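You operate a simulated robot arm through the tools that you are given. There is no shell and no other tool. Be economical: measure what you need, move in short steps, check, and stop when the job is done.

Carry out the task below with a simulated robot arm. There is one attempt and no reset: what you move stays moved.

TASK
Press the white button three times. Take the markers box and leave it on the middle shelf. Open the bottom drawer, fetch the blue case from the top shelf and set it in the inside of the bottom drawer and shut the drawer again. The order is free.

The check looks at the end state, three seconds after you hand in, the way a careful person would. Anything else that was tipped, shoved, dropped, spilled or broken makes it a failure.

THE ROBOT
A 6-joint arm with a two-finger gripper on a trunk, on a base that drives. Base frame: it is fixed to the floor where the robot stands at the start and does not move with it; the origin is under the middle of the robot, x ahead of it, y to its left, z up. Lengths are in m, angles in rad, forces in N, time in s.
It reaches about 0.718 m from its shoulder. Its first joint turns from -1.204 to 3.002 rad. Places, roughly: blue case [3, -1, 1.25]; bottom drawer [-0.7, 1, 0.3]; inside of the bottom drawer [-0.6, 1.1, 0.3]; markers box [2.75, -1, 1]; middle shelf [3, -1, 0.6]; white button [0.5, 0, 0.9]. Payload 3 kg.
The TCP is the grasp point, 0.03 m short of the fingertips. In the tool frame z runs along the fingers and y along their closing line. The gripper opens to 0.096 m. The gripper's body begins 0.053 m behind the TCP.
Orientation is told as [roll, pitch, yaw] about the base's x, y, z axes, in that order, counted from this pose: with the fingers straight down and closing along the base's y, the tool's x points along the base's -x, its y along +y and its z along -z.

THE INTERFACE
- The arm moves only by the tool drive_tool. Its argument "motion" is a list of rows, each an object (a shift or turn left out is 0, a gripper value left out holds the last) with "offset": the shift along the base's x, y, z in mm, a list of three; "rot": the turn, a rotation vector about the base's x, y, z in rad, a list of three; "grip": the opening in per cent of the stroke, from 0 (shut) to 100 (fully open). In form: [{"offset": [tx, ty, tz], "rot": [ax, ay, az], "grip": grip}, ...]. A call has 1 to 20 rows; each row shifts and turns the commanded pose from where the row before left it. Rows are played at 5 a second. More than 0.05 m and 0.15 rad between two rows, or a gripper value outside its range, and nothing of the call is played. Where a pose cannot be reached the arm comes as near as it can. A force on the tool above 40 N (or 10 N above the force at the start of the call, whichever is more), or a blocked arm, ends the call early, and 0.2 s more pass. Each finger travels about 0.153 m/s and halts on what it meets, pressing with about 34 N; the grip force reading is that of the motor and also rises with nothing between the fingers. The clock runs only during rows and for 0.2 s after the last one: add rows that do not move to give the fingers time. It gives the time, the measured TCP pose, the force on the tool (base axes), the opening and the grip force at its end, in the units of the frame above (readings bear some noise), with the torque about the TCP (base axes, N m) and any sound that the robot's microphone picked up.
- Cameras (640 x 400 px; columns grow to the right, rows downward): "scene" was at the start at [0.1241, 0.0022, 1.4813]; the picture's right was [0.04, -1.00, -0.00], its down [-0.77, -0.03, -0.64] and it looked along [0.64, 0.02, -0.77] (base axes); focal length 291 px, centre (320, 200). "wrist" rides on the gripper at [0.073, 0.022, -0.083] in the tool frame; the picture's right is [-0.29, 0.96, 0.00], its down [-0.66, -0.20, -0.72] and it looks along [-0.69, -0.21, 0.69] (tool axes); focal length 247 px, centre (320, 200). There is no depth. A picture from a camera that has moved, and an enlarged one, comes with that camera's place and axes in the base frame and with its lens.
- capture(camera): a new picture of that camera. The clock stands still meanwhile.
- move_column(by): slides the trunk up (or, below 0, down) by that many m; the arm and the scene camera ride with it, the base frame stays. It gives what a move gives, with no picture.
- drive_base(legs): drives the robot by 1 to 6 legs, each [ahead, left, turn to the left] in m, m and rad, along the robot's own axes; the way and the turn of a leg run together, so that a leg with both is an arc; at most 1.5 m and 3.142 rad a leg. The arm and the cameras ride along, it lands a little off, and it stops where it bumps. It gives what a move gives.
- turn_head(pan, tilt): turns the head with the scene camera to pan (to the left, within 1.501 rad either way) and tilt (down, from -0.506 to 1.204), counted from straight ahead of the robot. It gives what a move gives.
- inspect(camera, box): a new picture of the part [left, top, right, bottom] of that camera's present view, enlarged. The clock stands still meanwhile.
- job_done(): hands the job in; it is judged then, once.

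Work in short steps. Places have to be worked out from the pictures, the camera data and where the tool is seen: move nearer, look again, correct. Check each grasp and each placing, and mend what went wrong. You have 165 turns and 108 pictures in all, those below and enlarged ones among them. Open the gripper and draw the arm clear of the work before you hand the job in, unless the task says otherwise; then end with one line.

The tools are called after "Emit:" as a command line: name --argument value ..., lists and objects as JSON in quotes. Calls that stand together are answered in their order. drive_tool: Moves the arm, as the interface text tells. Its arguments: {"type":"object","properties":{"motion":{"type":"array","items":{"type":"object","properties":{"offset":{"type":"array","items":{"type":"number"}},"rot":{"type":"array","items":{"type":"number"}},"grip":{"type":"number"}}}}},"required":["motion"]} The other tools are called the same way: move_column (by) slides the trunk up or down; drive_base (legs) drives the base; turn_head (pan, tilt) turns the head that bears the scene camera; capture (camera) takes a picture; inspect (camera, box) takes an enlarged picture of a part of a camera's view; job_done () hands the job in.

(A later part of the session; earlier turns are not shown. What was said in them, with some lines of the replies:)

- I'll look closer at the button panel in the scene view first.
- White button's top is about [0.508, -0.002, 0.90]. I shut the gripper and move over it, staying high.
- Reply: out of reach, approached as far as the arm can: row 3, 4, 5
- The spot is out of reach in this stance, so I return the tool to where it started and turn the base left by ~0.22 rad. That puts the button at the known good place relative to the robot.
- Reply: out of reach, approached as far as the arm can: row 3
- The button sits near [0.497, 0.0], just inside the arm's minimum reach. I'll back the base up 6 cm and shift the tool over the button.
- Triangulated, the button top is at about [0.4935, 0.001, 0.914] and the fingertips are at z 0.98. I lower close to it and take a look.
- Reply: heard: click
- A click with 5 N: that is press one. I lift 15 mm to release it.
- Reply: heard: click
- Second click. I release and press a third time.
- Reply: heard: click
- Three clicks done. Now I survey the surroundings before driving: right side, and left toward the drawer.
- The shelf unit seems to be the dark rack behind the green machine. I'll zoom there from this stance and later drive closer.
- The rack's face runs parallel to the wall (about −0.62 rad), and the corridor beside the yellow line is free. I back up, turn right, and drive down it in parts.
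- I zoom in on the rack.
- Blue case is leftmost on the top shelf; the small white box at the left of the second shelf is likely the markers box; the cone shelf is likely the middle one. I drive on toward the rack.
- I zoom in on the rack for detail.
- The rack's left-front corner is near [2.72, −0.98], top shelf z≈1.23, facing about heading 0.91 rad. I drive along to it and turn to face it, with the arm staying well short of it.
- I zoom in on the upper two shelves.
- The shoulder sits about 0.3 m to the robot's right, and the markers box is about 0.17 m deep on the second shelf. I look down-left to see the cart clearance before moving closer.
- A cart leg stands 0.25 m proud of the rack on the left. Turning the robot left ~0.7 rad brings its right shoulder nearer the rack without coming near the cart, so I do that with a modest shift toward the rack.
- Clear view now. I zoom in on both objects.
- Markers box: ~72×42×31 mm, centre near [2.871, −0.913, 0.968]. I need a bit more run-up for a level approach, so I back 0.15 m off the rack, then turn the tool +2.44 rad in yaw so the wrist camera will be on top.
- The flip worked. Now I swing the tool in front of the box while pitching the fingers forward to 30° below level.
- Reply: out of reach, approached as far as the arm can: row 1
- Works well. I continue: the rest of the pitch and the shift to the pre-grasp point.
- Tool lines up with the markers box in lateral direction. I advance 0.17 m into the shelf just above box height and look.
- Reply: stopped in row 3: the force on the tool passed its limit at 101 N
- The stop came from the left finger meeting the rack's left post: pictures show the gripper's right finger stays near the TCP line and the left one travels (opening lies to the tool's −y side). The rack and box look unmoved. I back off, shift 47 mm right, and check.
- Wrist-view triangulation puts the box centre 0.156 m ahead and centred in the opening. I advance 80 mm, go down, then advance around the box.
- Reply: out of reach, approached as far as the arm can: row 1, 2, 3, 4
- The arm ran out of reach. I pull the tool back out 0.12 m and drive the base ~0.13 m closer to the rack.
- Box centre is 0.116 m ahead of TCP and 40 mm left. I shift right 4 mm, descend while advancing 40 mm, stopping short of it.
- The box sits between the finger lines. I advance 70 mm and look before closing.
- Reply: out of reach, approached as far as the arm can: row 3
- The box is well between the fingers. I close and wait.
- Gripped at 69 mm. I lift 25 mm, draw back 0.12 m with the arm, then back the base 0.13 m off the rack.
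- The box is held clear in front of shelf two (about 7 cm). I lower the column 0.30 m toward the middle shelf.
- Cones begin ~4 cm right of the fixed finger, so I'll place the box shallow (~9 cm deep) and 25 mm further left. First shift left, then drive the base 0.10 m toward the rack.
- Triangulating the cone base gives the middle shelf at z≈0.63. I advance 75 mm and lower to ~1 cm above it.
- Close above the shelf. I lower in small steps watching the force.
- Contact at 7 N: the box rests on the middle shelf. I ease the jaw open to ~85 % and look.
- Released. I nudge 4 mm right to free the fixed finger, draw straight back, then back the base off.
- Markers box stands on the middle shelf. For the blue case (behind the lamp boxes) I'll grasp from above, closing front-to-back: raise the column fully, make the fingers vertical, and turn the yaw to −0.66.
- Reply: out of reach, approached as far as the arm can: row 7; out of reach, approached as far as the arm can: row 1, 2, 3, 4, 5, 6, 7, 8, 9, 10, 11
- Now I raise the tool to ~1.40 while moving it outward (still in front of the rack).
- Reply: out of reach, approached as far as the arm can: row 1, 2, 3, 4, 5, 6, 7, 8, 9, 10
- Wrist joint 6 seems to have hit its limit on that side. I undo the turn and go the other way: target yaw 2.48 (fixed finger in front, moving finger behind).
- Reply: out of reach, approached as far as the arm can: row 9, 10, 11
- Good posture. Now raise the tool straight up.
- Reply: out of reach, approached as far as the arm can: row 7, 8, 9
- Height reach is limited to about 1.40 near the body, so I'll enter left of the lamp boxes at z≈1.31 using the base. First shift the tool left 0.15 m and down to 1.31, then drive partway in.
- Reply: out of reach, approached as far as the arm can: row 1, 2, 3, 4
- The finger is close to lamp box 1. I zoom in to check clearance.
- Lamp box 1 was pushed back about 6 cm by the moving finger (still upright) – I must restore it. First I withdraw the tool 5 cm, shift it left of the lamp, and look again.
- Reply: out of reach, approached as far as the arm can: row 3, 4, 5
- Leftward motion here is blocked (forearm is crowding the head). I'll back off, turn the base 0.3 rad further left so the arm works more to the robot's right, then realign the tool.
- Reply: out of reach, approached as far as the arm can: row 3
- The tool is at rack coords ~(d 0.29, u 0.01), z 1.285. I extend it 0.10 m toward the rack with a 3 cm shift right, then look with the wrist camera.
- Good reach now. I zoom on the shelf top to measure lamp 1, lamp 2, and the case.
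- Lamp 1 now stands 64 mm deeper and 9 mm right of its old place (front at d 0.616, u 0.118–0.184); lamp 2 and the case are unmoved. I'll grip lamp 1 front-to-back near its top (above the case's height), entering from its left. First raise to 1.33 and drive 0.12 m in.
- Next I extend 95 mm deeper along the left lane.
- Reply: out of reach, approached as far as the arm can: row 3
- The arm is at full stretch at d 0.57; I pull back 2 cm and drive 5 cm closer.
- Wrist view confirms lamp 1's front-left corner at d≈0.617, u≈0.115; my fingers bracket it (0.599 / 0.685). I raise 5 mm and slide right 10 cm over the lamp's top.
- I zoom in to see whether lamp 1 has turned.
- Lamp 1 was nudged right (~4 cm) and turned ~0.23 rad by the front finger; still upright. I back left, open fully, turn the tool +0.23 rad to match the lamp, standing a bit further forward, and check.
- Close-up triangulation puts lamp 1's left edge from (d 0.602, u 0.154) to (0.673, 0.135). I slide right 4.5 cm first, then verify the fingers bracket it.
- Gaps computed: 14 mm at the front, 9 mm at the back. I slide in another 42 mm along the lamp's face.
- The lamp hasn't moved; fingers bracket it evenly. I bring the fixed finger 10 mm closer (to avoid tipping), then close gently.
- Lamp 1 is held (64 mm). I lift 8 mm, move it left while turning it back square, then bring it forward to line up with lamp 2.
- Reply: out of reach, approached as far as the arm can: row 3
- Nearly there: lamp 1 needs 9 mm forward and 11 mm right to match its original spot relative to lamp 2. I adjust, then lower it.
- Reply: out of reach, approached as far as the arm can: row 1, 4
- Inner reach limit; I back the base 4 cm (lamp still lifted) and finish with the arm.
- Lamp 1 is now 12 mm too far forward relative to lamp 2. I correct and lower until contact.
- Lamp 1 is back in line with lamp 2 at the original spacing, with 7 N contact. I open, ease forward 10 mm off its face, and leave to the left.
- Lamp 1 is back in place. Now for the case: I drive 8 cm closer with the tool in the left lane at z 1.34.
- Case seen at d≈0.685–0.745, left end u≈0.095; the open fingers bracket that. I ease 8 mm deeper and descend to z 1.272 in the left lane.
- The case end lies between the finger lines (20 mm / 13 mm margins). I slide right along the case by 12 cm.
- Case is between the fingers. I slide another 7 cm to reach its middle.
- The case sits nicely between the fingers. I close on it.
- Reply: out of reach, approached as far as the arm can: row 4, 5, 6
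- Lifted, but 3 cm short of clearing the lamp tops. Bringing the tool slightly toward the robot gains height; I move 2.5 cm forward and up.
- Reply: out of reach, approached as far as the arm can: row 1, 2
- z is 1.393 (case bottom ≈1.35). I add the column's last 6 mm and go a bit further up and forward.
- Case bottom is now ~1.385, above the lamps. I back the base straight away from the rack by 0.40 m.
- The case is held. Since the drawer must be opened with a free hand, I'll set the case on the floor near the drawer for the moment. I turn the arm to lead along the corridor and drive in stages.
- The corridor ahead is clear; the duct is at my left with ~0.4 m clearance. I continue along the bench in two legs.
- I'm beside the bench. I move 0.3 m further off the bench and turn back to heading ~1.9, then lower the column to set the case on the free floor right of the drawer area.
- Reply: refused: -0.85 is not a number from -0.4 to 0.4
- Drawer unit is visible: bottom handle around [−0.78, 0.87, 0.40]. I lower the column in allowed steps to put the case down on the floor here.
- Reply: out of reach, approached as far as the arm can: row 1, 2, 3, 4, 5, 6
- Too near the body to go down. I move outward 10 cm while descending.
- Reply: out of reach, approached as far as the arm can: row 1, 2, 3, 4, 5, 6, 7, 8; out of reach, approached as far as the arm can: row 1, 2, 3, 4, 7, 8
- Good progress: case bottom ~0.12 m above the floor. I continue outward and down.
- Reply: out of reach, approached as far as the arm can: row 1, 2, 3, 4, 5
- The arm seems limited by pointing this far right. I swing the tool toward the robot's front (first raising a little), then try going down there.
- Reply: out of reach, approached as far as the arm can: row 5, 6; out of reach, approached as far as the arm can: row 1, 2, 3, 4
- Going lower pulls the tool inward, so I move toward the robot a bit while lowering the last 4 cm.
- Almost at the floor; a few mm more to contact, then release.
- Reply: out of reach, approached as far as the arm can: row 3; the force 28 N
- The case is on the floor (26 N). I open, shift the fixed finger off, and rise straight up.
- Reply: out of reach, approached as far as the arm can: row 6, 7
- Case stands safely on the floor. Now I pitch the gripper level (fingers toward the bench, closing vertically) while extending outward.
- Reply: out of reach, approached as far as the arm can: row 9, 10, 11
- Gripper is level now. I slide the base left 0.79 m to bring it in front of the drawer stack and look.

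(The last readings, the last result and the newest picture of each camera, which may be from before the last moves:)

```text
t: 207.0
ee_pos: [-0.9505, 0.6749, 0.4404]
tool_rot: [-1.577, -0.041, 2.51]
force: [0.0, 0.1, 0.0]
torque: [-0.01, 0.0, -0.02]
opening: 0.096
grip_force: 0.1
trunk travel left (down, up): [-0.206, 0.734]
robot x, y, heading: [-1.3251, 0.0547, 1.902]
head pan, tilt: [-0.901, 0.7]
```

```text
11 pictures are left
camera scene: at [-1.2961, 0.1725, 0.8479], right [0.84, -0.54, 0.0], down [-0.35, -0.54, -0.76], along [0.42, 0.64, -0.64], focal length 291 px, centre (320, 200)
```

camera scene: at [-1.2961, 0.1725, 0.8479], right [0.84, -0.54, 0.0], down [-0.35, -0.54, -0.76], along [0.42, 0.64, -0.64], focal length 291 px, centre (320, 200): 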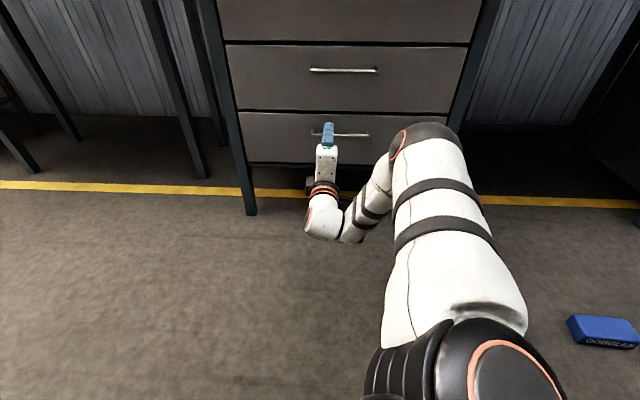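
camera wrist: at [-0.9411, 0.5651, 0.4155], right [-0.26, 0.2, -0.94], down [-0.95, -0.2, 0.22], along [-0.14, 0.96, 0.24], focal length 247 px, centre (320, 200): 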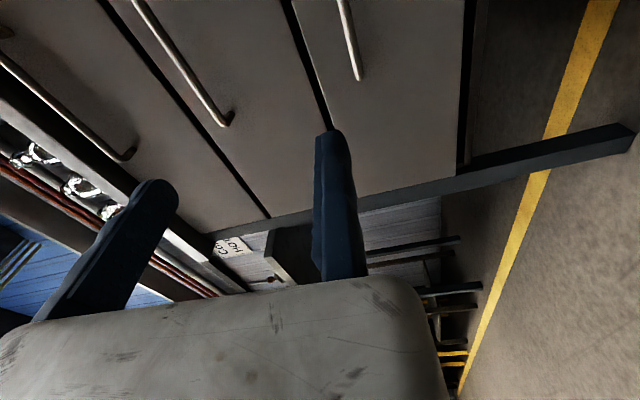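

Handle found: centre ≈[−0.773, 0.849, 0.411], bench normal ≈0.99 rad. I lower the column 7.5 cm and drive 0.17 m in (5 cm right) so the handle lies between the fingers' heights.

Emit:
move_column --by -0.075

Emit:
drive_base --legs '[[0.065, -0.165, 0]]'

Emit:
capture --camera "wrist"

```text
t: 208.1
ee_pos: [-0.9499, 0.6752, 0.3651]
tool_rot: [-1.577, -0.04, 2.51]
force: [0.4, 1.2, 0.9]
torque: [-0.02, 0.03, -0.03]
opening: 0.0962
grip_force: 0.1
trunk travel left (down, up): [-0.131, 0.809]
robot x, y, heading: [-1.3236, 0.0573, 1.895]
head pan, tilt: [-0.901, 0.7]
```

```text
t: 209.6
ee_pos: [-0.8099, 0.7906, 0.3647]
tool_rot: [-1.578, -0.041, 2.513]
force: [0.2, 0.3, 0.3]
torque: [0.0, 0.0, 0.02]
opening: 0.0962
grip_force: 0.0
trunk travel left (down, up): [-0.131, 0.809]
robot x, y, heading: [-1.1844, 0.1711, 1.898]
head pan, tilt: [-0.901, 0.7]
```

```text
10 pictures are left
camera wrist: at [-0.8013, 0.6804, 0.3405], right [-0.26, 0.2, -0.94], down [-0.95, -0.2, 0.22], along [-0.14, 0.96, 0.24], focal length 247 px, centre (320, 200)
```

wrist: 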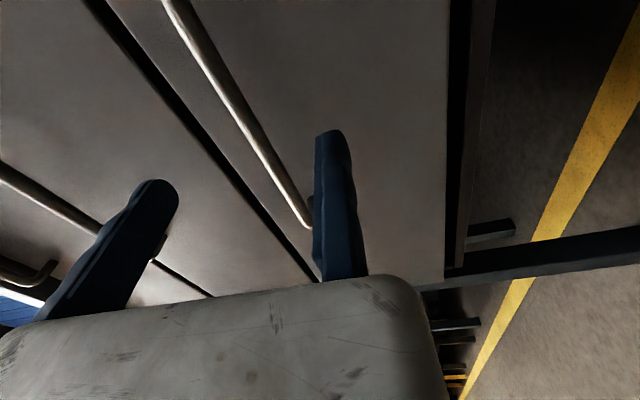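

The handle lies between the fingers and ~69 mm ahead. I advance 52 mm and close on it.

Emit:
drive_tool --motion '[{"offset": [14, 21.5, 0]}, {"offset": [14.5, 22, 0]}, {}]'

```text
t: 210.4
ee_pos: [-0.7841, 0.8216, 0.3852]
tool_rot: [-1.576, -0.04, 2.511]
force: [-0.1, 0.8, 0.3]
torque: [-0.03, 0.0, 0.01]
opening: 0.096
grip_force: 0.0
out of reach, approached as far as the arm can: row 1, 2
trunk travel left (down, up): [-0.131, 0.809]
robot x, y, heading: [-1.184, 0.1721, 1.898]
head pan, tilt: [-0.901, 0.7]
```

Slightly short; a tiny 18 mm base move, then close.

Emit:
drive_base --legs '[[0.012, -0.016, 0]]'

Emit:
drive_tool --motion '[{"grip": 70}, {"grip": 40}, {"grip": 10}, {"grip": 0}, {}, {}]'

Emit:
capture --camera "wrist"

```text
t: 211.2
ee_pos: [-0.7721, 0.838, 0.3852]
tool_rot: [-1.576, -0.04, 2.512]
force: [-0.2, 0.5, -0.2]
torque: [0.0, 0.0, 0.02]
opening: 0.0959
grip_force: 0.0
trunk travel left (down, up): [-0.131, 0.809]
robot x, y, heading: [-1.1728, 0.1867, 1.893]
head pan, tilt: [-0.901, 0.7]
```

```text
t: 212.6
ee_pos: [-0.7725, 0.8367, 0.3909]
tool_rot: [-1.59, -0.04, 2.511]
force: [3.8, 1.3, 34.6]
torque: [-0.35, -0.19, -0.02]
opening: 0.0228
grip_force: 34.0
trunk travel left (down, up): [-0.131, 0.809]
robot x, y, heading: [-1.173, 0.1852, 1.896]
head pan, tilt: [-0.901, 0.7]
```

```text
9 pictures are left
camera wrist: at [-0.7635, 0.7271, 0.3659], right [-0.26, 0.21, -0.94], down [-0.96, -0.2, 0.22], along [-0.15, 0.96, 0.25], focal length 247 px, centre (320, 200)
```

wrist: 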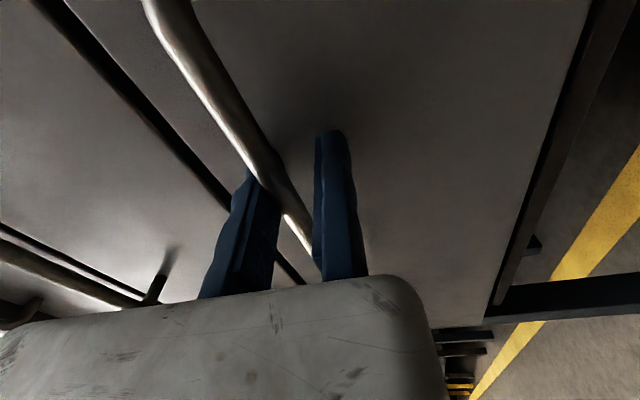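

The upper finger rests on the bar; I raise the tool ~10 mm so both fingers clamp it.

Emit:
drive_tool --motion '[{"offset": [0, 0, 4]}, {"offset": [0, 0, 4]}, {"offset": [0, 0, 4]}, {}]'

```text
t: 213.6
ee_pos: [-0.7732, 0.8368, 0.4018]
tool_rot: [-1.586, -0.04, 2.509]
force: [3.5, 2.5, 29.0]
torque: [-0.47, -0.54, -0.37]
opening: 0.0127
grip_force: 45.1
trunk travel left (down, up): [-0.131, 0.809]
robot x, y, heading: [-1.1723, 0.1854, 1.895]
head pan, tilt: [-0.901, 0.7]
```

Bar clamped (12.7 mm). I pull the drawer open by backing the base along the normal, first 0.12 m.

Emit:
drive_base --legs '[[-0.074, 0.095, 0]]'

Emit:
capture --camera "scene"

```text
t: 214.8
ee_pos: [-0.843, 0.7365, 0.4022]
tool_rot: [-1.586, -0.036, 2.519]
force: [-20.9, 13.7, 27.5]
torque: [-0.62, -0.76, -0.06]
opening: 0.0121
grip_force: 44.8
trunk travel left (down, up): [-0.131, 0.809]
robot x, y, heading: [-1.2388, 0.089, 1.899]
head pan, tilt: [-0.901, 0.7]
```

```text
8 pictures are left
camera scene: at [-1.2145, 0.1998, 0.7737], right [0.84, -0.54, 0.0], down [-0.34, -0.54, -0.77], along [0.42, 0.65, -0.64], focal length 291 px, centre (320, 200)
```

scene: 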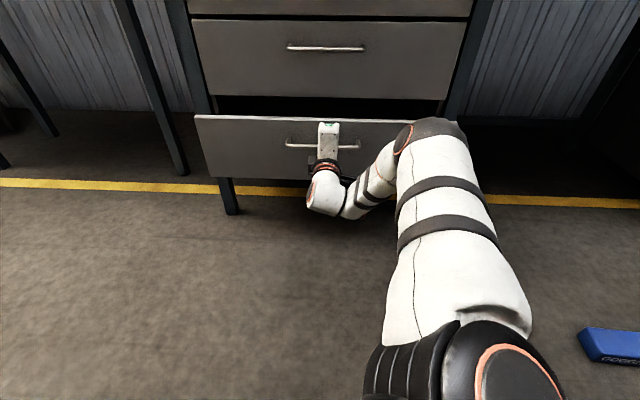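

The drawer slides out. A side force shows the true pull direction is ~0.91 rad; I continue 0.2 m along it.

Emit:
drive_base --legs '[[-0.106, 0.171, 0]]'

```text
t: 216.4
ee_pos: [-0.9663, 0.5782, 0.4029]
tool_rot: [-1.588, -0.042, 2.516]
force: [19.7, -14.8, 20.8]
torque: [-0.37, -0.47, -0.15]
opening: 0.0124
grip_force: 44.8
trunk travel left (down, up): [-0.131, 0.809]
robot x, y, heading: [-1.3642, -0.0724, 1.896]
head pan, tilt: [-0.901, 0.7]
```

Drawer is open ~0.32 m. I release the handle and back away.

Emit:
drive_tool --motion '[{"grip": 40}, {"grip": 100}, {"offset": [0, 0, -6]}, {}, {}]'

Emit:
drive_base --legs '[[-0.069, 0.099, 0]]'

Emit:
drive_tool --motion '[{"offset": [-13.8, -18.1, 10], "rot": [-0.1145, 0.0854, 0]}, {"offset": [-13.8, -18.1, 10], "rot": [-0.1145, 0.0854, 0]}, {"offset": [-13.8, -18.1, 0], "rot": [-0.1145, 0.0854, 0]}, {"offset": [-13.8, -18.1, 0], "rot": [-0.1145, 0.0854, 0]}, {"offset": [-13.8, -18.1, 0], "rot": [-0.1145, 0.0854, 0]}, {"offset": [-13.8, -18.1, 0], "rot": [-0.1145, 0.0854, 0]}, {"offset": [-13.8, -18.1, 0], "rot": [-0.1145, 0.0854, 0]}, {"offset": [-13.8, -18.1, 0], "rot": [-0.1145, 0.0854, 0]}, {"offset": [-13.8, -18.1, 0], "rot": [-0.1145, 0.0854, 0]}, {"offset": [-13.8, -18.1, 0], "rot": [-0.1145, 0.0854, 0]}, {"rot": [-0.1145, 0.0854, 0]}, {}]'

```text
t: 217.6
ee_pos: [-0.9653, 0.58, 0.3935]
tool_rot: [-1.584, -0.039, 2.516]
force: [-0.4, 0.5, -0.1]
torque: [0.02, -0.01, 0.03]
opening: 0.0963
grip_force: 0.1
trunk travel left (down, up): [-0.131, 0.809]
robot x, y, heading: [-1.3669, -0.0715, 1.897]
head pan, tilt: [-0.901, 0.7]
```

```text
t: 218.9
ee_pos: [-1.0378, 0.4816, 0.3926]
tool_rot: [-1.582, -0.04, 2.513]
force: [-0.4, -0.1, -0.7]
torque: [-0.02, 0.01, 0.01]
opening: 0.0962
grip_force: 0.1
trunk travel left (down, up): [-0.131, 0.809]
robot x, y, heading: [-1.4403, -0.1707, 1.896]
head pan, tilt: [-0.901, 0.7]
```

```text
t: 221.5
ee_pos: [-1.2054, 0.3045, 0.4021]
tool_rot: [-0.011, -0.012, 2.462]
force: [-0.4, -0.1, -0.1]
torque: [0.0, 0.0, 0.0]
opening: 0.0962
grip_force: 0.1
out of reach, approached as far as the arm can: row 4, 7, 8
trunk travel left (down, up): [-0.131, 0.809]
robot x, y, heading: [-1.4399, -0.1735, 1.901]
head pan, tilt: [-0.901, 0.7]
```

Fingers vertical again. I drive back to the case's place.

Emit:
drive_base --legs '[[-0.468, -0.637, -0.02]]'

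Emit:
capture --camera "wrist"

```text
t: 225.7
ee_pos: [-0.4492, 0.0536, 0.4026]
tool_rot: [-0.011, -0.016, 2.443]
force: [0.6, -0.4, 0.0]
torque: [-0.02, 0.04, -0.03]
opening: 0.0959
grip_force: 0.1
trunk travel left (down, up): [-0.131, 0.809]
robot x, y, heading: [-0.6928, -0.4178, 1.873]
head pan, tilt: [-0.901, 0.7]
```

```text
7 pictures are left
camera wrist: at [-0.4067, -0.0117, 0.4846], right [-0.84, -0.54, -0.01], down [-0.37, 0.57, 0.74], along [-0.39, 0.62, -0.68], focal length 247 px, centre (320, 200)
```

wrist: 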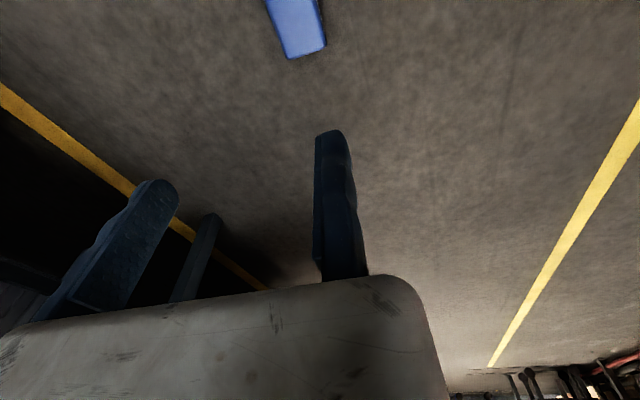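

The case is where I left it. I lower the column and bring the open fingers over it, pausing above.

Emit:
move_column --by -0.125

Emit:
drive_tool --motion '[{"offset": [0, 0, -45], "rot": [0.01, 0.014, 0.005]}, {"offset": [5, -5, -45]}, {"offset": [9, -12, -45]}, {}]'

```text
t: 227.2
ee_pos: [-0.4481, 0.0549, 0.2765]
tool_rot: [-0.013, -0.017, 2.443]
force: [0.6, -0.8, -0.5]
torque: [0.03, 0.01, 0.01]
opening: 0.0959
grip_force: 0.2
trunk travel left (down, up): [-0.006, 0.934]
robot x, y, heading: [-0.6889, -0.4177, 1.877]
head pan, tilt: [-0.901, 0.7]
```

```text
t: 228.2
ee_pos: [-0.4406, 0.0377, 0.1421]
tool_rot: [-0.012, -0.031, 2.448]
force: [0.7, -0.2, -0.3]
torque: [-0.01, 0.0, -0.02]
opening: 0.096
grip_force: 0.0
out of reach, approached as far as the arm can: row 3
trunk travel left (down, up): [-0.006, 0.934]
robot x, y, heading: [-0.6898, -0.4131, 1.874]
head pan, tilt: [-0.901, 0.7]
```

I correct the small tilt and go down around the case.

Emit:
drive_tool --motion '[{"offset": [3, -1, -10], "rot": [-0.02, -0.029, 0]}, {"offset": [2, -1, -25]}, {"offset": [0, 0, -30]}, {"offset": [0, 0, -25]}, {"offset": [0, 0, -14]}, {}]'

Emit:
capture --camera "wrist"

```text
t: 229.7
ee_pos: [-0.4356, 0.0361, 0.0374]
tool_rot: [-0.014, 0.004, 2.448]
force: [0.1, 0.0, -0.1]
torque: [0.01, -0.01, 0.01]
opening: 0.0963
grip_force: 0.1
trunk travel left (down, up): [-0.006, 0.934]
robot x, y, heading: [-0.6905, -0.4156, 1.872]
head pan, tilt: [-0.901, 0.7]
```

```text
6 pictures are left
camera wrist: at [-0.3947, -0.03, 0.1207], right [-0.84, -0.55, -0.02], down [-0.39, 0.57, 0.72], along [-0.39, 0.61, -0.69], focal length 247 px, centre (320, 200)
```

wrist: 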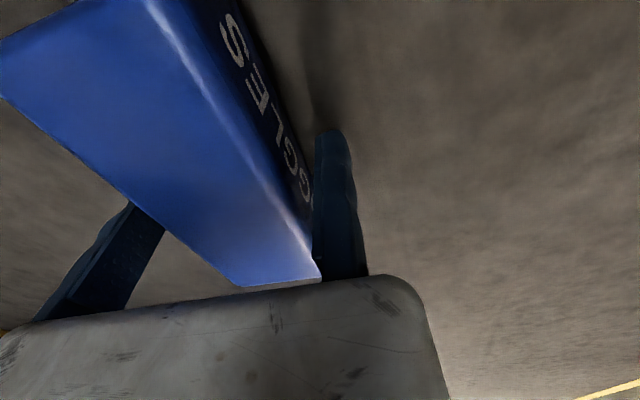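

The case is between the fingers. I close and lift with the column.

Emit:
drive_tool --motion '[{"grip": 80}, {"grip": 60}, {"grip": 40}, {"grip": 30}, {}, {"offset": [0, 0, 15]}, {"offset": [0, 0, 25]}, {}]'

Emit:
move_column --by 0.3

```text
t: 231.4
ee_pos: [-0.4355, 0.0363, 0.0781]
tool_rot: [-0.015, 0.003, 2.449]
force: [-0.2, -0.5, -1.0]
torque: [0.01, 0.04, 0.02]
opening: 0.0689
grip_force: 33.6
trunk travel left (down, up): [-0.006, 0.934]
robot x, y, heading: [-0.6925, -0.4128, 1.879]
head pan, tilt: [-0.901, 0.7]
```

```text
t: 234.4
ee_pos: [-0.4355, 0.035, 0.3797]
tool_rot: [-0.014, 0.003, 2.45]
force: [0.0, -0.6, -1.5]
torque: [-0.02, 0.02, -0.03]
opening: 0.069
grip_force: 34.4
trunk travel left (down, up): [-0.306, 0.634]
robot x, y, heading: [-0.6915, -0.4162, 1.874]
head pan, tilt: [-0.901, 0.7]
```

Lifted. I raise the column so the case clears the drawer rim (~0.47), extend 5 cm, and slide the base left in front of the open drawer.

Emit:
move_column --by 0.22

Emit:
drive_tool --motion '[{"offset": [15, 20, 0]}, {"offset": [15, 20, 0]}, {}]'

Emit:
drive_base --legs '[[0.616, 0.446, 0]]'

Emit:
capture --camera "scene"

```text
t: 236.8
ee_pos: [-0.4355, 0.0354, 0.5988]
tool_rot: [-0.013, 0.003, 2.448]
force: [-0.5, 0.6, -1.1]
torque: [-0.05, 0.03, -0.03]
opening: 0.0688
grip_force: 34.3
trunk travel left (down, up): [-0.526, 0.414]
robot x, y, heading: [-0.6925, -0.4169, 1.877]
head pan, tilt: [-0.901, 0.7]
```

```text
t: 237.6
ee_pos: [-0.4054, 0.0774, 0.598]
tool_rot: [-0.014, 0.002, 2.45]
force: [0.0, 0.1, -0.7]
torque: [-0.01, 0.03, -0.03]
opening: 0.0692
grip_force: 34.3
trunk travel left (down, up): [-0.526, 0.414]
robot x, y, heading: [-0.6923, -0.4159, 1.877]
head pan, tilt: [-0.901, 0.7]
```

```text
t: 241.7
ee_pos: [-1.013, 0.5302, 0.5973]
tool_rot: [-0.013, 0.004, 2.446]
force: [-0.2, 0.9, -0.8]
torque: [-0.04, 0.02, 0.01]
opening: 0.0695
grip_force: 34.0
trunk travel left (down, up): [-0.526, 0.414]
robot x, y, heading: [-1.2962, 0.0355, 1.879]
head pan, tilt: [-0.901, 0.7]
```

```text
5 pictures are left
camera scene: at [-1.2672, 0.1559, 1.1679], right [0.83, -0.56, 0.0], down [-0.36, -0.53, -0.76], along [0.43, 0.63, -0.64], focal length 291 px, centre (320, 200)
```

scene: 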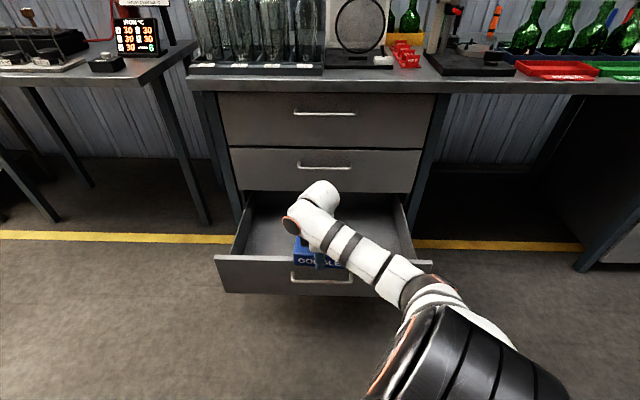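

The drawer is open and empty, and the case is aligned with its centre. I drive 0.20 m forward, then lower the column 0.19 m.

Emit:
drive_base --legs '[[0.117, -0.163, 0]]'

Emit:
capture --camera "scene"

```text
t: 243.3
ee_pos: [-0.8953, 0.6899, 0.5973]
tool_rot: [-0.015, 0.003, 2.447]
force: [-0.1, 0.1, -1.3]
torque: [-0.02, 0.03, -0.01]
opening: 0.0693
grip_force: 34.1
trunk travel left (down, up): [-0.526, 0.414]
robot x, y, heading: [-1.1806, 0.1992, 1.875]
head pan, tilt: [-0.901, 0.7]
```

```text
4 pictures are left
camera scene: at [-1.1497, 0.3164, 1.1678], right [0.83, -0.56, 0.0], down [-0.36, -0.53, -0.76], along [0.43, 0.63, -0.64], focal length 291 px, centre (320, 200)
```

scene: 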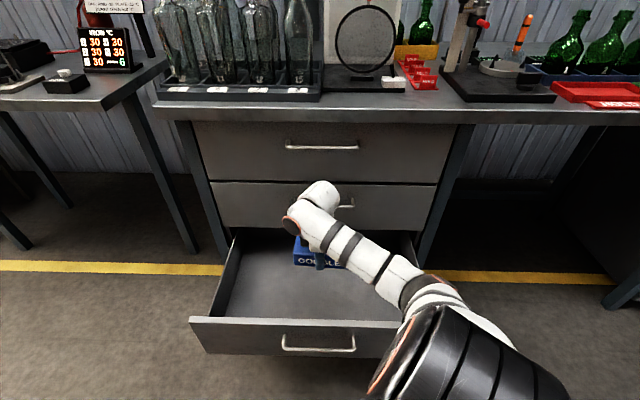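

Well placed above the interior. Lowering the column.

Emit:
move_column --by -0.19

Emit:
drive_tool --motion '[{"offset": [0, 0, -6]}, {"offset": [0, 0, -5]}, {"offset": [0, 0, -4]}, {}]'

```text
t: 245.3
ee_pos: [-0.8947, 0.6901, 0.4073]
tool_rot: [-0.013, 0.004, 2.446]
force: [0.4, 0.1, -1.6]
torque: [-0.04, 0.01, 0.0]
opening: 0.069
grip_force: 33.9
trunk travel left (down, up): [-0.336, 0.604]
robot x, y, heading: [-1.1819, 0.1988, 1.878]
head pan, tilt: [-0.901, 0.7]
```

```text
t: 246.3
ee_pos: [-0.8952, 0.6908, 0.3945]
tool_rot: [-0.013, 0.004, 2.445]
force: [-0.4, -0.2, -0.8]
torque: [0.01, 0.03, -0.04]
opening: 0.0692
grip_force: 34.4
trunk travel left (down, up): [-0.336, 0.604]
robot x, y, heading: [-1.1817, 0.2008, 1.872]
head pan, tilt: [-0.901, 0.7]
```

Emit:
drive_tool --motion '[{"offset": [0, 0, -5]}, {"offset": [0, 0, -5]}, {"offset": [0, 0, -4]}, {}]'

Emit:
drive_tool --motion '[{"offset": [0, 0, -4]}, {"offset": [0, 0, -4]}, {"offset": [0, 0, -4]}, {}]'

```text
t: 247.3
ee_pos: [-0.8939, 0.691, 0.3795]
tool_rot: [-0.014, 0.005, 2.445]
force: [0.0, 0.0, -1.6]
torque: [-0.03, 0.05, -0.02]
opening: 0.0692
grip_force: 34.2
trunk travel left (down, up): [-0.336, 0.604]
robot x, y, heading: [-1.1784, 0.1991, 1.876]
head pan, tilt: [-0.901, 0.7]
```

```text
t: 248.3
ee_pos: [-0.894, 0.6899, 0.3671]
tool_rot: [-0.014, 0.004, 2.446]
force: [-0.4, -0.5, -0.9]
torque: [0.01, 0.02, 0.0]
opening: 0.0693
grip_force: 34.1
trunk travel left (down, up): [-0.336, 0.604]
robot x, y, heading: [-1.1812, 0.1974, 1.875]
head pan, tilt: [-0.901, 0.7]
```

No contact yet (case bottom ~0.334). I keep lowering in small steps.

Emit:
drive_tool --motion '[{"offset": [0, 0, -4]}, {"offset": [0, 0, -4]}, {"offset": [0, 0, -3]}, {}]'

Emit:
drive_tool --motion '[{"offset": [0, 0, -4]}, {"offset": [0, 0, -4]}, {"offset": [0, 0, -4]}, {}]'

```text
t: 249.3
ee_pos: [-0.8925, 0.6905, 0.3578]
tool_rot: [-0.014, 0.004, 2.447]
force: [-0.5, 0.2, -1.4]
torque: [0.0, 0.0, 0.0]
opening: 0.0691
grip_force: 33.7
trunk travel left (down, up): [-0.336, 0.604]
robot x, y, heading: [-1.1785, 0.1974, 1.867]
head pan, tilt: [-0.901, 0.7]
```

```text
t: 250.3
ee_pos: [-0.894, 0.6894, 0.3443]
tool_rot: [-0.015, 0.005, 2.448]
force: [-0.9, 0.4, -1.4]
torque: [-0.01, 0.04, -0.03]
opening: 0.0692
grip_force: 34.5
trunk travel left (down, up): [-0.336, 0.604]
robot x, y, heading: [-1.183, 0.1967, 1.875]
head pan, tilt: [-0.901, 0.7]
```

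Emit:
drive_tool --motion '[{"offset": [0, 0, -4]}, {"offset": [0, 0, -4]}, {"offset": [0, 0, -4]}, {"offset": [0, 0, -3]}, {}]'

Emit:
drive_tool --motion '[{"offset": [0, 0, -3]}, {"offset": [0, 0, -3]}, {"offset": [0, 0, -3]}, {"offset": [0, 0, -3]}, {}]'

```text
t: 251.6
ee_pos: [-0.8942, 0.69, 0.333]
tool_rot: [-0.022, 0.003, 2.448]
force: [3.1, -1.1, 26.6]
torque: [-0.16, -0.21, -0.02]
opening: 0.0697
grip_force: 34.1
trunk travel left (down, up): [-0.336, 0.604]
robot x, y, heading: [-1.182, 0.1995, 1.873]
head pan, tilt: [-0.901, 0.7]
```

```text
t: 252.3
ee_pos: [-0.8936, 0.6921, 0.3267]
tool_rot: [-0.028, 0.001, 2.446]
force: [3.0, -1.9, 27.1]
torque: [-0.3, 0.1, 0.04]
opening: 0.0691
grip_force: 33.3
trunk travel left (down, up): [-0.336, 0.604]
robot x, y, heading: [-1.1789, 0.1962, 1.872]
head pan, tilt: [-0.901, 0.7]
stopped in row 3: the force on the tool passed its limit at 42 N (the readings are from after the stop); the commanded pose is now the measured one
```

The case is on the drawer floor (z≈0.30). I relieve the pressure, open, shift the fixed finger off, and rise.

Emit:
drive_tool --motion '[{"offset": [0, 0, 4]}, {"grip": 85}, {"grip": 100}, {"offset": [-5, -6, 2]}, {"offset": [0, 0, 20]}, {"offset": [0, 0, 30]}, {}]'

Emit:
move_column --by 0.25

Emit:
capture --camera "scene"

```text
t: 253.9
ee_pos: [-0.8992, 0.6863, 0.3783]
tool_rot: [-0.017, 0.002, 2.447]
force: [-0.9, -0.4, 0.3]
torque: [0.01, -0.03, 0.05]
opening: 0.0959
grip_force: 0.1
trunk travel left (down, up): [-0.336, 0.604]
robot x, y, heading: [-1.184, 0.2007, 1.877]
head pan, tilt: [-0.901, 0.7]
```

```text
t: 256.5
ee_pos: [-0.8988, 0.6859, 0.6282]
tool_rot: [-0.016, 0.002, 2.447]
force: [-0.9, 0.1, 0.1]
torque: [0.03, 0.01, 0.04]
opening: 0.0958
grip_force: 0.1
trunk travel left (down, up): [-0.586, 0.354]
robot x, y, heading: [-1.1836, 0.1997, 1.873]
head pan, tilt: [-0.901, 0.7]
```

```text
3 pictures are left
camera scene: at [-1.1502, 0.3157, 1.2279], right [0.83, -0.56, 0.0], down [-0.36, -0.53, -0.76], along [0.43, 0.63, -0.64], focal length 291 px, centre (320, 200)
```

scene: 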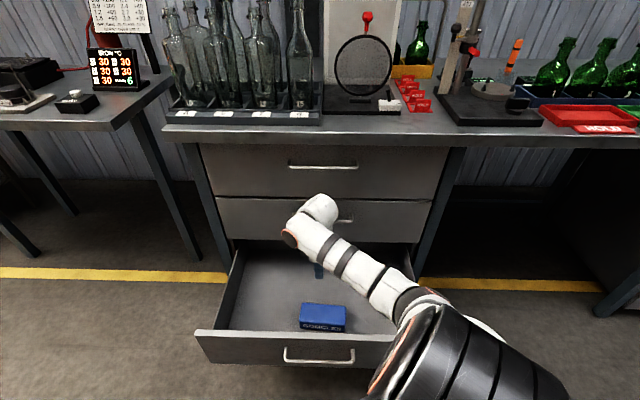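

The case lies flat in the drawer. I back out, close the fingers, and level the gripper to push the drawer shut.

Emit:
drive_base --legs '[[-0.265, 0.364, 0]]'

Emit:
drive_tool --motion '[{"offset": [13.8, 18.1, 0], "rot": [0.1145, -0.0854, 0], "grip": 0}, {"offset": [13.8, 18.1, 0], "rot": [0.1145, -0.0854, 0]}, {"offset": [13.8, 18.1, 0], "rot": [0.1145, -0.0854, 0]}, {"offset": [13.8, 18.1, 0], "rot": [0.1145, -0.0854, 0]}, {"offset": [13.8, 18.1, 0], "rot": [0.1145, -0.0854, 0]}, {"offset": [13.8, 18.1, 0], "rot": [0.1145, -0.0854, 0]}, {"offset": [13.8, 18.1, 0], "rot": [0.1145, -0.0854, 0]}, {"offset": [13.8, 18.1, 0], "rot": [0.1145, -0.0854, 0]}, {"offset": [13.8, 18.1, 0], "rot": [0.1145, -0.0854, 0]}, {"offset": [13.8, 18.1, 0], "rot": [0.1145, -0.0854, 0]}, {"offset": [0, 0, 0], "rot": [0.1145, -0.0854, 0]}, {}]'

```text
t: 259.2
ee_pos: [-1.1687, 0.3253, 0.6289]
tool_rot: [-0.017, 0.002, 2.448]
force: [1.0, 0.1, 0.5]
torque: [0.02, -0.02, -0.02]
opening: 0.096
grip_force: 0.1
trunk travel left (down, up): [-0.586, 0.354]
robot x, y, heading: [-1.4463, -0.1639, 1.877]
head pan, tilt: [-0.901, 0.7]
```

```text
t: 261.8
ee_pos: [-1.0663, 0.4536, 0.6379]
tool_rot: [-1.59, -0.055, 2.498]
force: [-0.1, -0.1, 0.6]
torque: [0.01, 0.02, 0.0]
opening: 0.0
grip_force: 33.4
out of reach, approached as far as the arm can: row 9, 10, 11
trunk travel left (down, up): [-0.586, 0.354]
robot x, y, heading: [-1.4502, -0.1622, 1.879]
head pan, tilt: [-0.901, 0.7]
```

Lined up with the drawer's centre. I lower to z≈0.36 (below the handle) and push by driving toward the bench.

Emit:
move_column --by -0.28

Emit:
drive_base --legs '[[0.204, -0.284, 0]]'

Emit:
drive_base --legs '[[0.064, -0.089, 0]]'

```text
t: 264.7
ee_pos: [-1.0656, 0.453, 0.358]
tool_rot: [-1.587, -0.054, 2.499]
force: [0.1, 0.5, -0.4]
torque: [-0.01, 0.03, -0.04]
opening: 0.0001
grip_force: 32.8
trunk travel left (down, up): [-0.306, 0.634]
robot x, y, heading: [-1.4513, -0.164, 1.873]
head pan, tilt: [-0.901, 0.7]
```

```text
t: 266.9
ee_pos: [-0.8619, 0.7361, 0.3582]
tool_rot: [-1.585, -0.053, 2.5]
force: [0.0, 0.1, 0.3]
torque: [-0.01, 0.01, -0.02]
opening: 0.0003
grip_force: 33.7
trunk travel left (down, up): [-0.306, 0.634]
robot x, y, heading: [-1.245, 0.1189, 1.879]
head pan, tilt: [-0.901, 0.7]
```

```text
t: 268.1
ee_pos: [-0.7947, 0.8242, 0.3569]
tool_rot: [-1.586, -0.052, 2.497]
force: [-0.6, -0.1, 0.0]
torque: [0.0, 0.01, -0.02]
opening: 0.0
grip_force: 33.1
trunk travel left (down, up): [-0.306, 0.634]
robot x, y, heading: [-1.1828, 0.2059, 1.875]
head pan, tilt: [-0.901, 0.7]
```

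No resistance readings; I check with a picture before the last few centimetres.

Emit:
capture --camera "scene"

```text
2 pictures are left
camera scene: at [-1.1513, 0.3256, 0.9479], right [0.83, -0.56, 0.0], down [-0.36, -0.53, -0.76], along [0.43, 0.63, -0.64], focal length 291 px, centre (320, 200)
```

scene: 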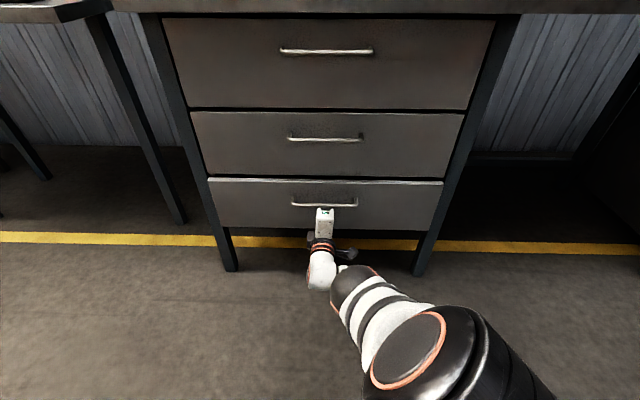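

Almost shut – a small gap remains. I push the remaining ~4 cm.

Emit:
drive_base --legs '[[0.022, -0.031, 0]]'

Emit:
drive_tool --motion '[{}, {}]'

```text
t: 269.0
ee_pos: [-0.7796, 0.8455, 0.3584]
tool_rot: [-1.597, -0.054, 2.5]
force: [-4.8, -8.0, 4.9]
torque: [0.09, 0.0, 0.06]
opening: 0.0001
grip_force: 33.4
trunk travel left (down, up): [-0.306, 0.634]
robot x, y, heading: [-1.1622, 0.2326, 1.867]
head pan, tilt: [-0.901, 0.7]
stopped in leg 1: the force on the tool passed its limit at 129 N (the readings are from after the stop); the commanded pose is now the measured one
```

```text
t: 269.6
ee_pos: [-0.7785, 0.8457, 0.3569]
tool_rot: [-1.595, -0.05, 2.499]
force: [-5.3, -6.8, 4.7]
torque: [0.06, 0.0, 0.06]
opening: 0.0
grip_force: 32.9
trunk travel left (down, up): [-0.306, 0.634]
robot x, y, heading: [-1.1633, 0.2291, 1.872]
head pan, tilt: [-0.901, 0.7]
```

It hit the stop – closed. I back away 0.3 m, open the gripper, and check.

Emit:
drive_base --legs '[[-0.175, 0.243, 0]]'

Emit:
drive_tool --motion '[{"grip": 100}, {}, {}]'

Emit:
capture --camera "scene"

```text
t: 271.7
ee_pos: [-0.9584, 0.6051, 0.3561]
tool_rot: [-1.594, -0.053, 2.498]
force: [0.0, -0.3, 0.1]
torque: [0.01, 0.0, 0.04]
opening: 0.0001
grip_force: 33.5
trunk travel left (down, up): [-0.306, 0.634]
robot x, y, heading: [-1.3424, -0.0074, 1.874]
head pan, tilt: [-0.901, 0.7]
```

```text
t: 272.5
ee_pos: [-0.9573, 0.6057, 0.3557]
tool_rot: [-1.593, -0.052, 2.496]
force: [-0.2, -0.3, -0.3]
torque: [0.02, -0.01, 0.03]
opening: 0.0961
grip_force: 0.0
trunk travel left (down, up): [-0.306, 0.634]
robot x, y, heading: [-1.343, -0.0106, 1.869]
head pan, tilt: [-0.901, 0.7]
```

```text
1 pictures are left
camera scene: at [-1.3122, 0.1092, 0.9479], right [0.83, -0.56, 0.0], down [-0.36, -0.53, -0.76], along [0.43, 0.63, -0.64], focal length 291 px, centre (320, 200)
```

scene: 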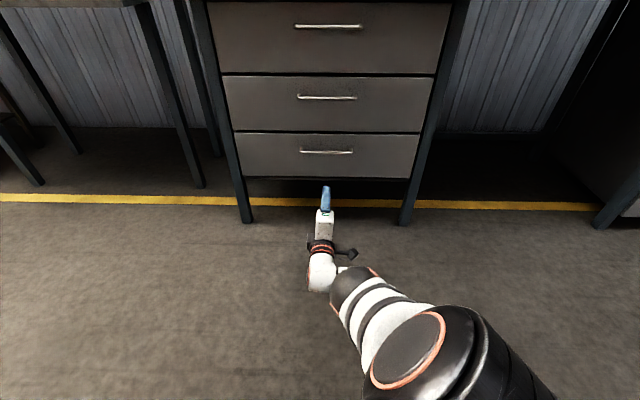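

The drawer is flush shut, the gripper is open and clear, the markers box is on the middle shelf, and the button was pressed three times. I hand in.

Emit:
job_done

```text
The job is handed in.
```

I handed the job in: the white button was pressed three times, the markers box is on the middle shelf, and the blue case is in the shut bottom drawer. While reaching for the case I pushed one lamp box on the top shelf about 6 cm. I set it back in line with the other lamp box, and it stayed upright.
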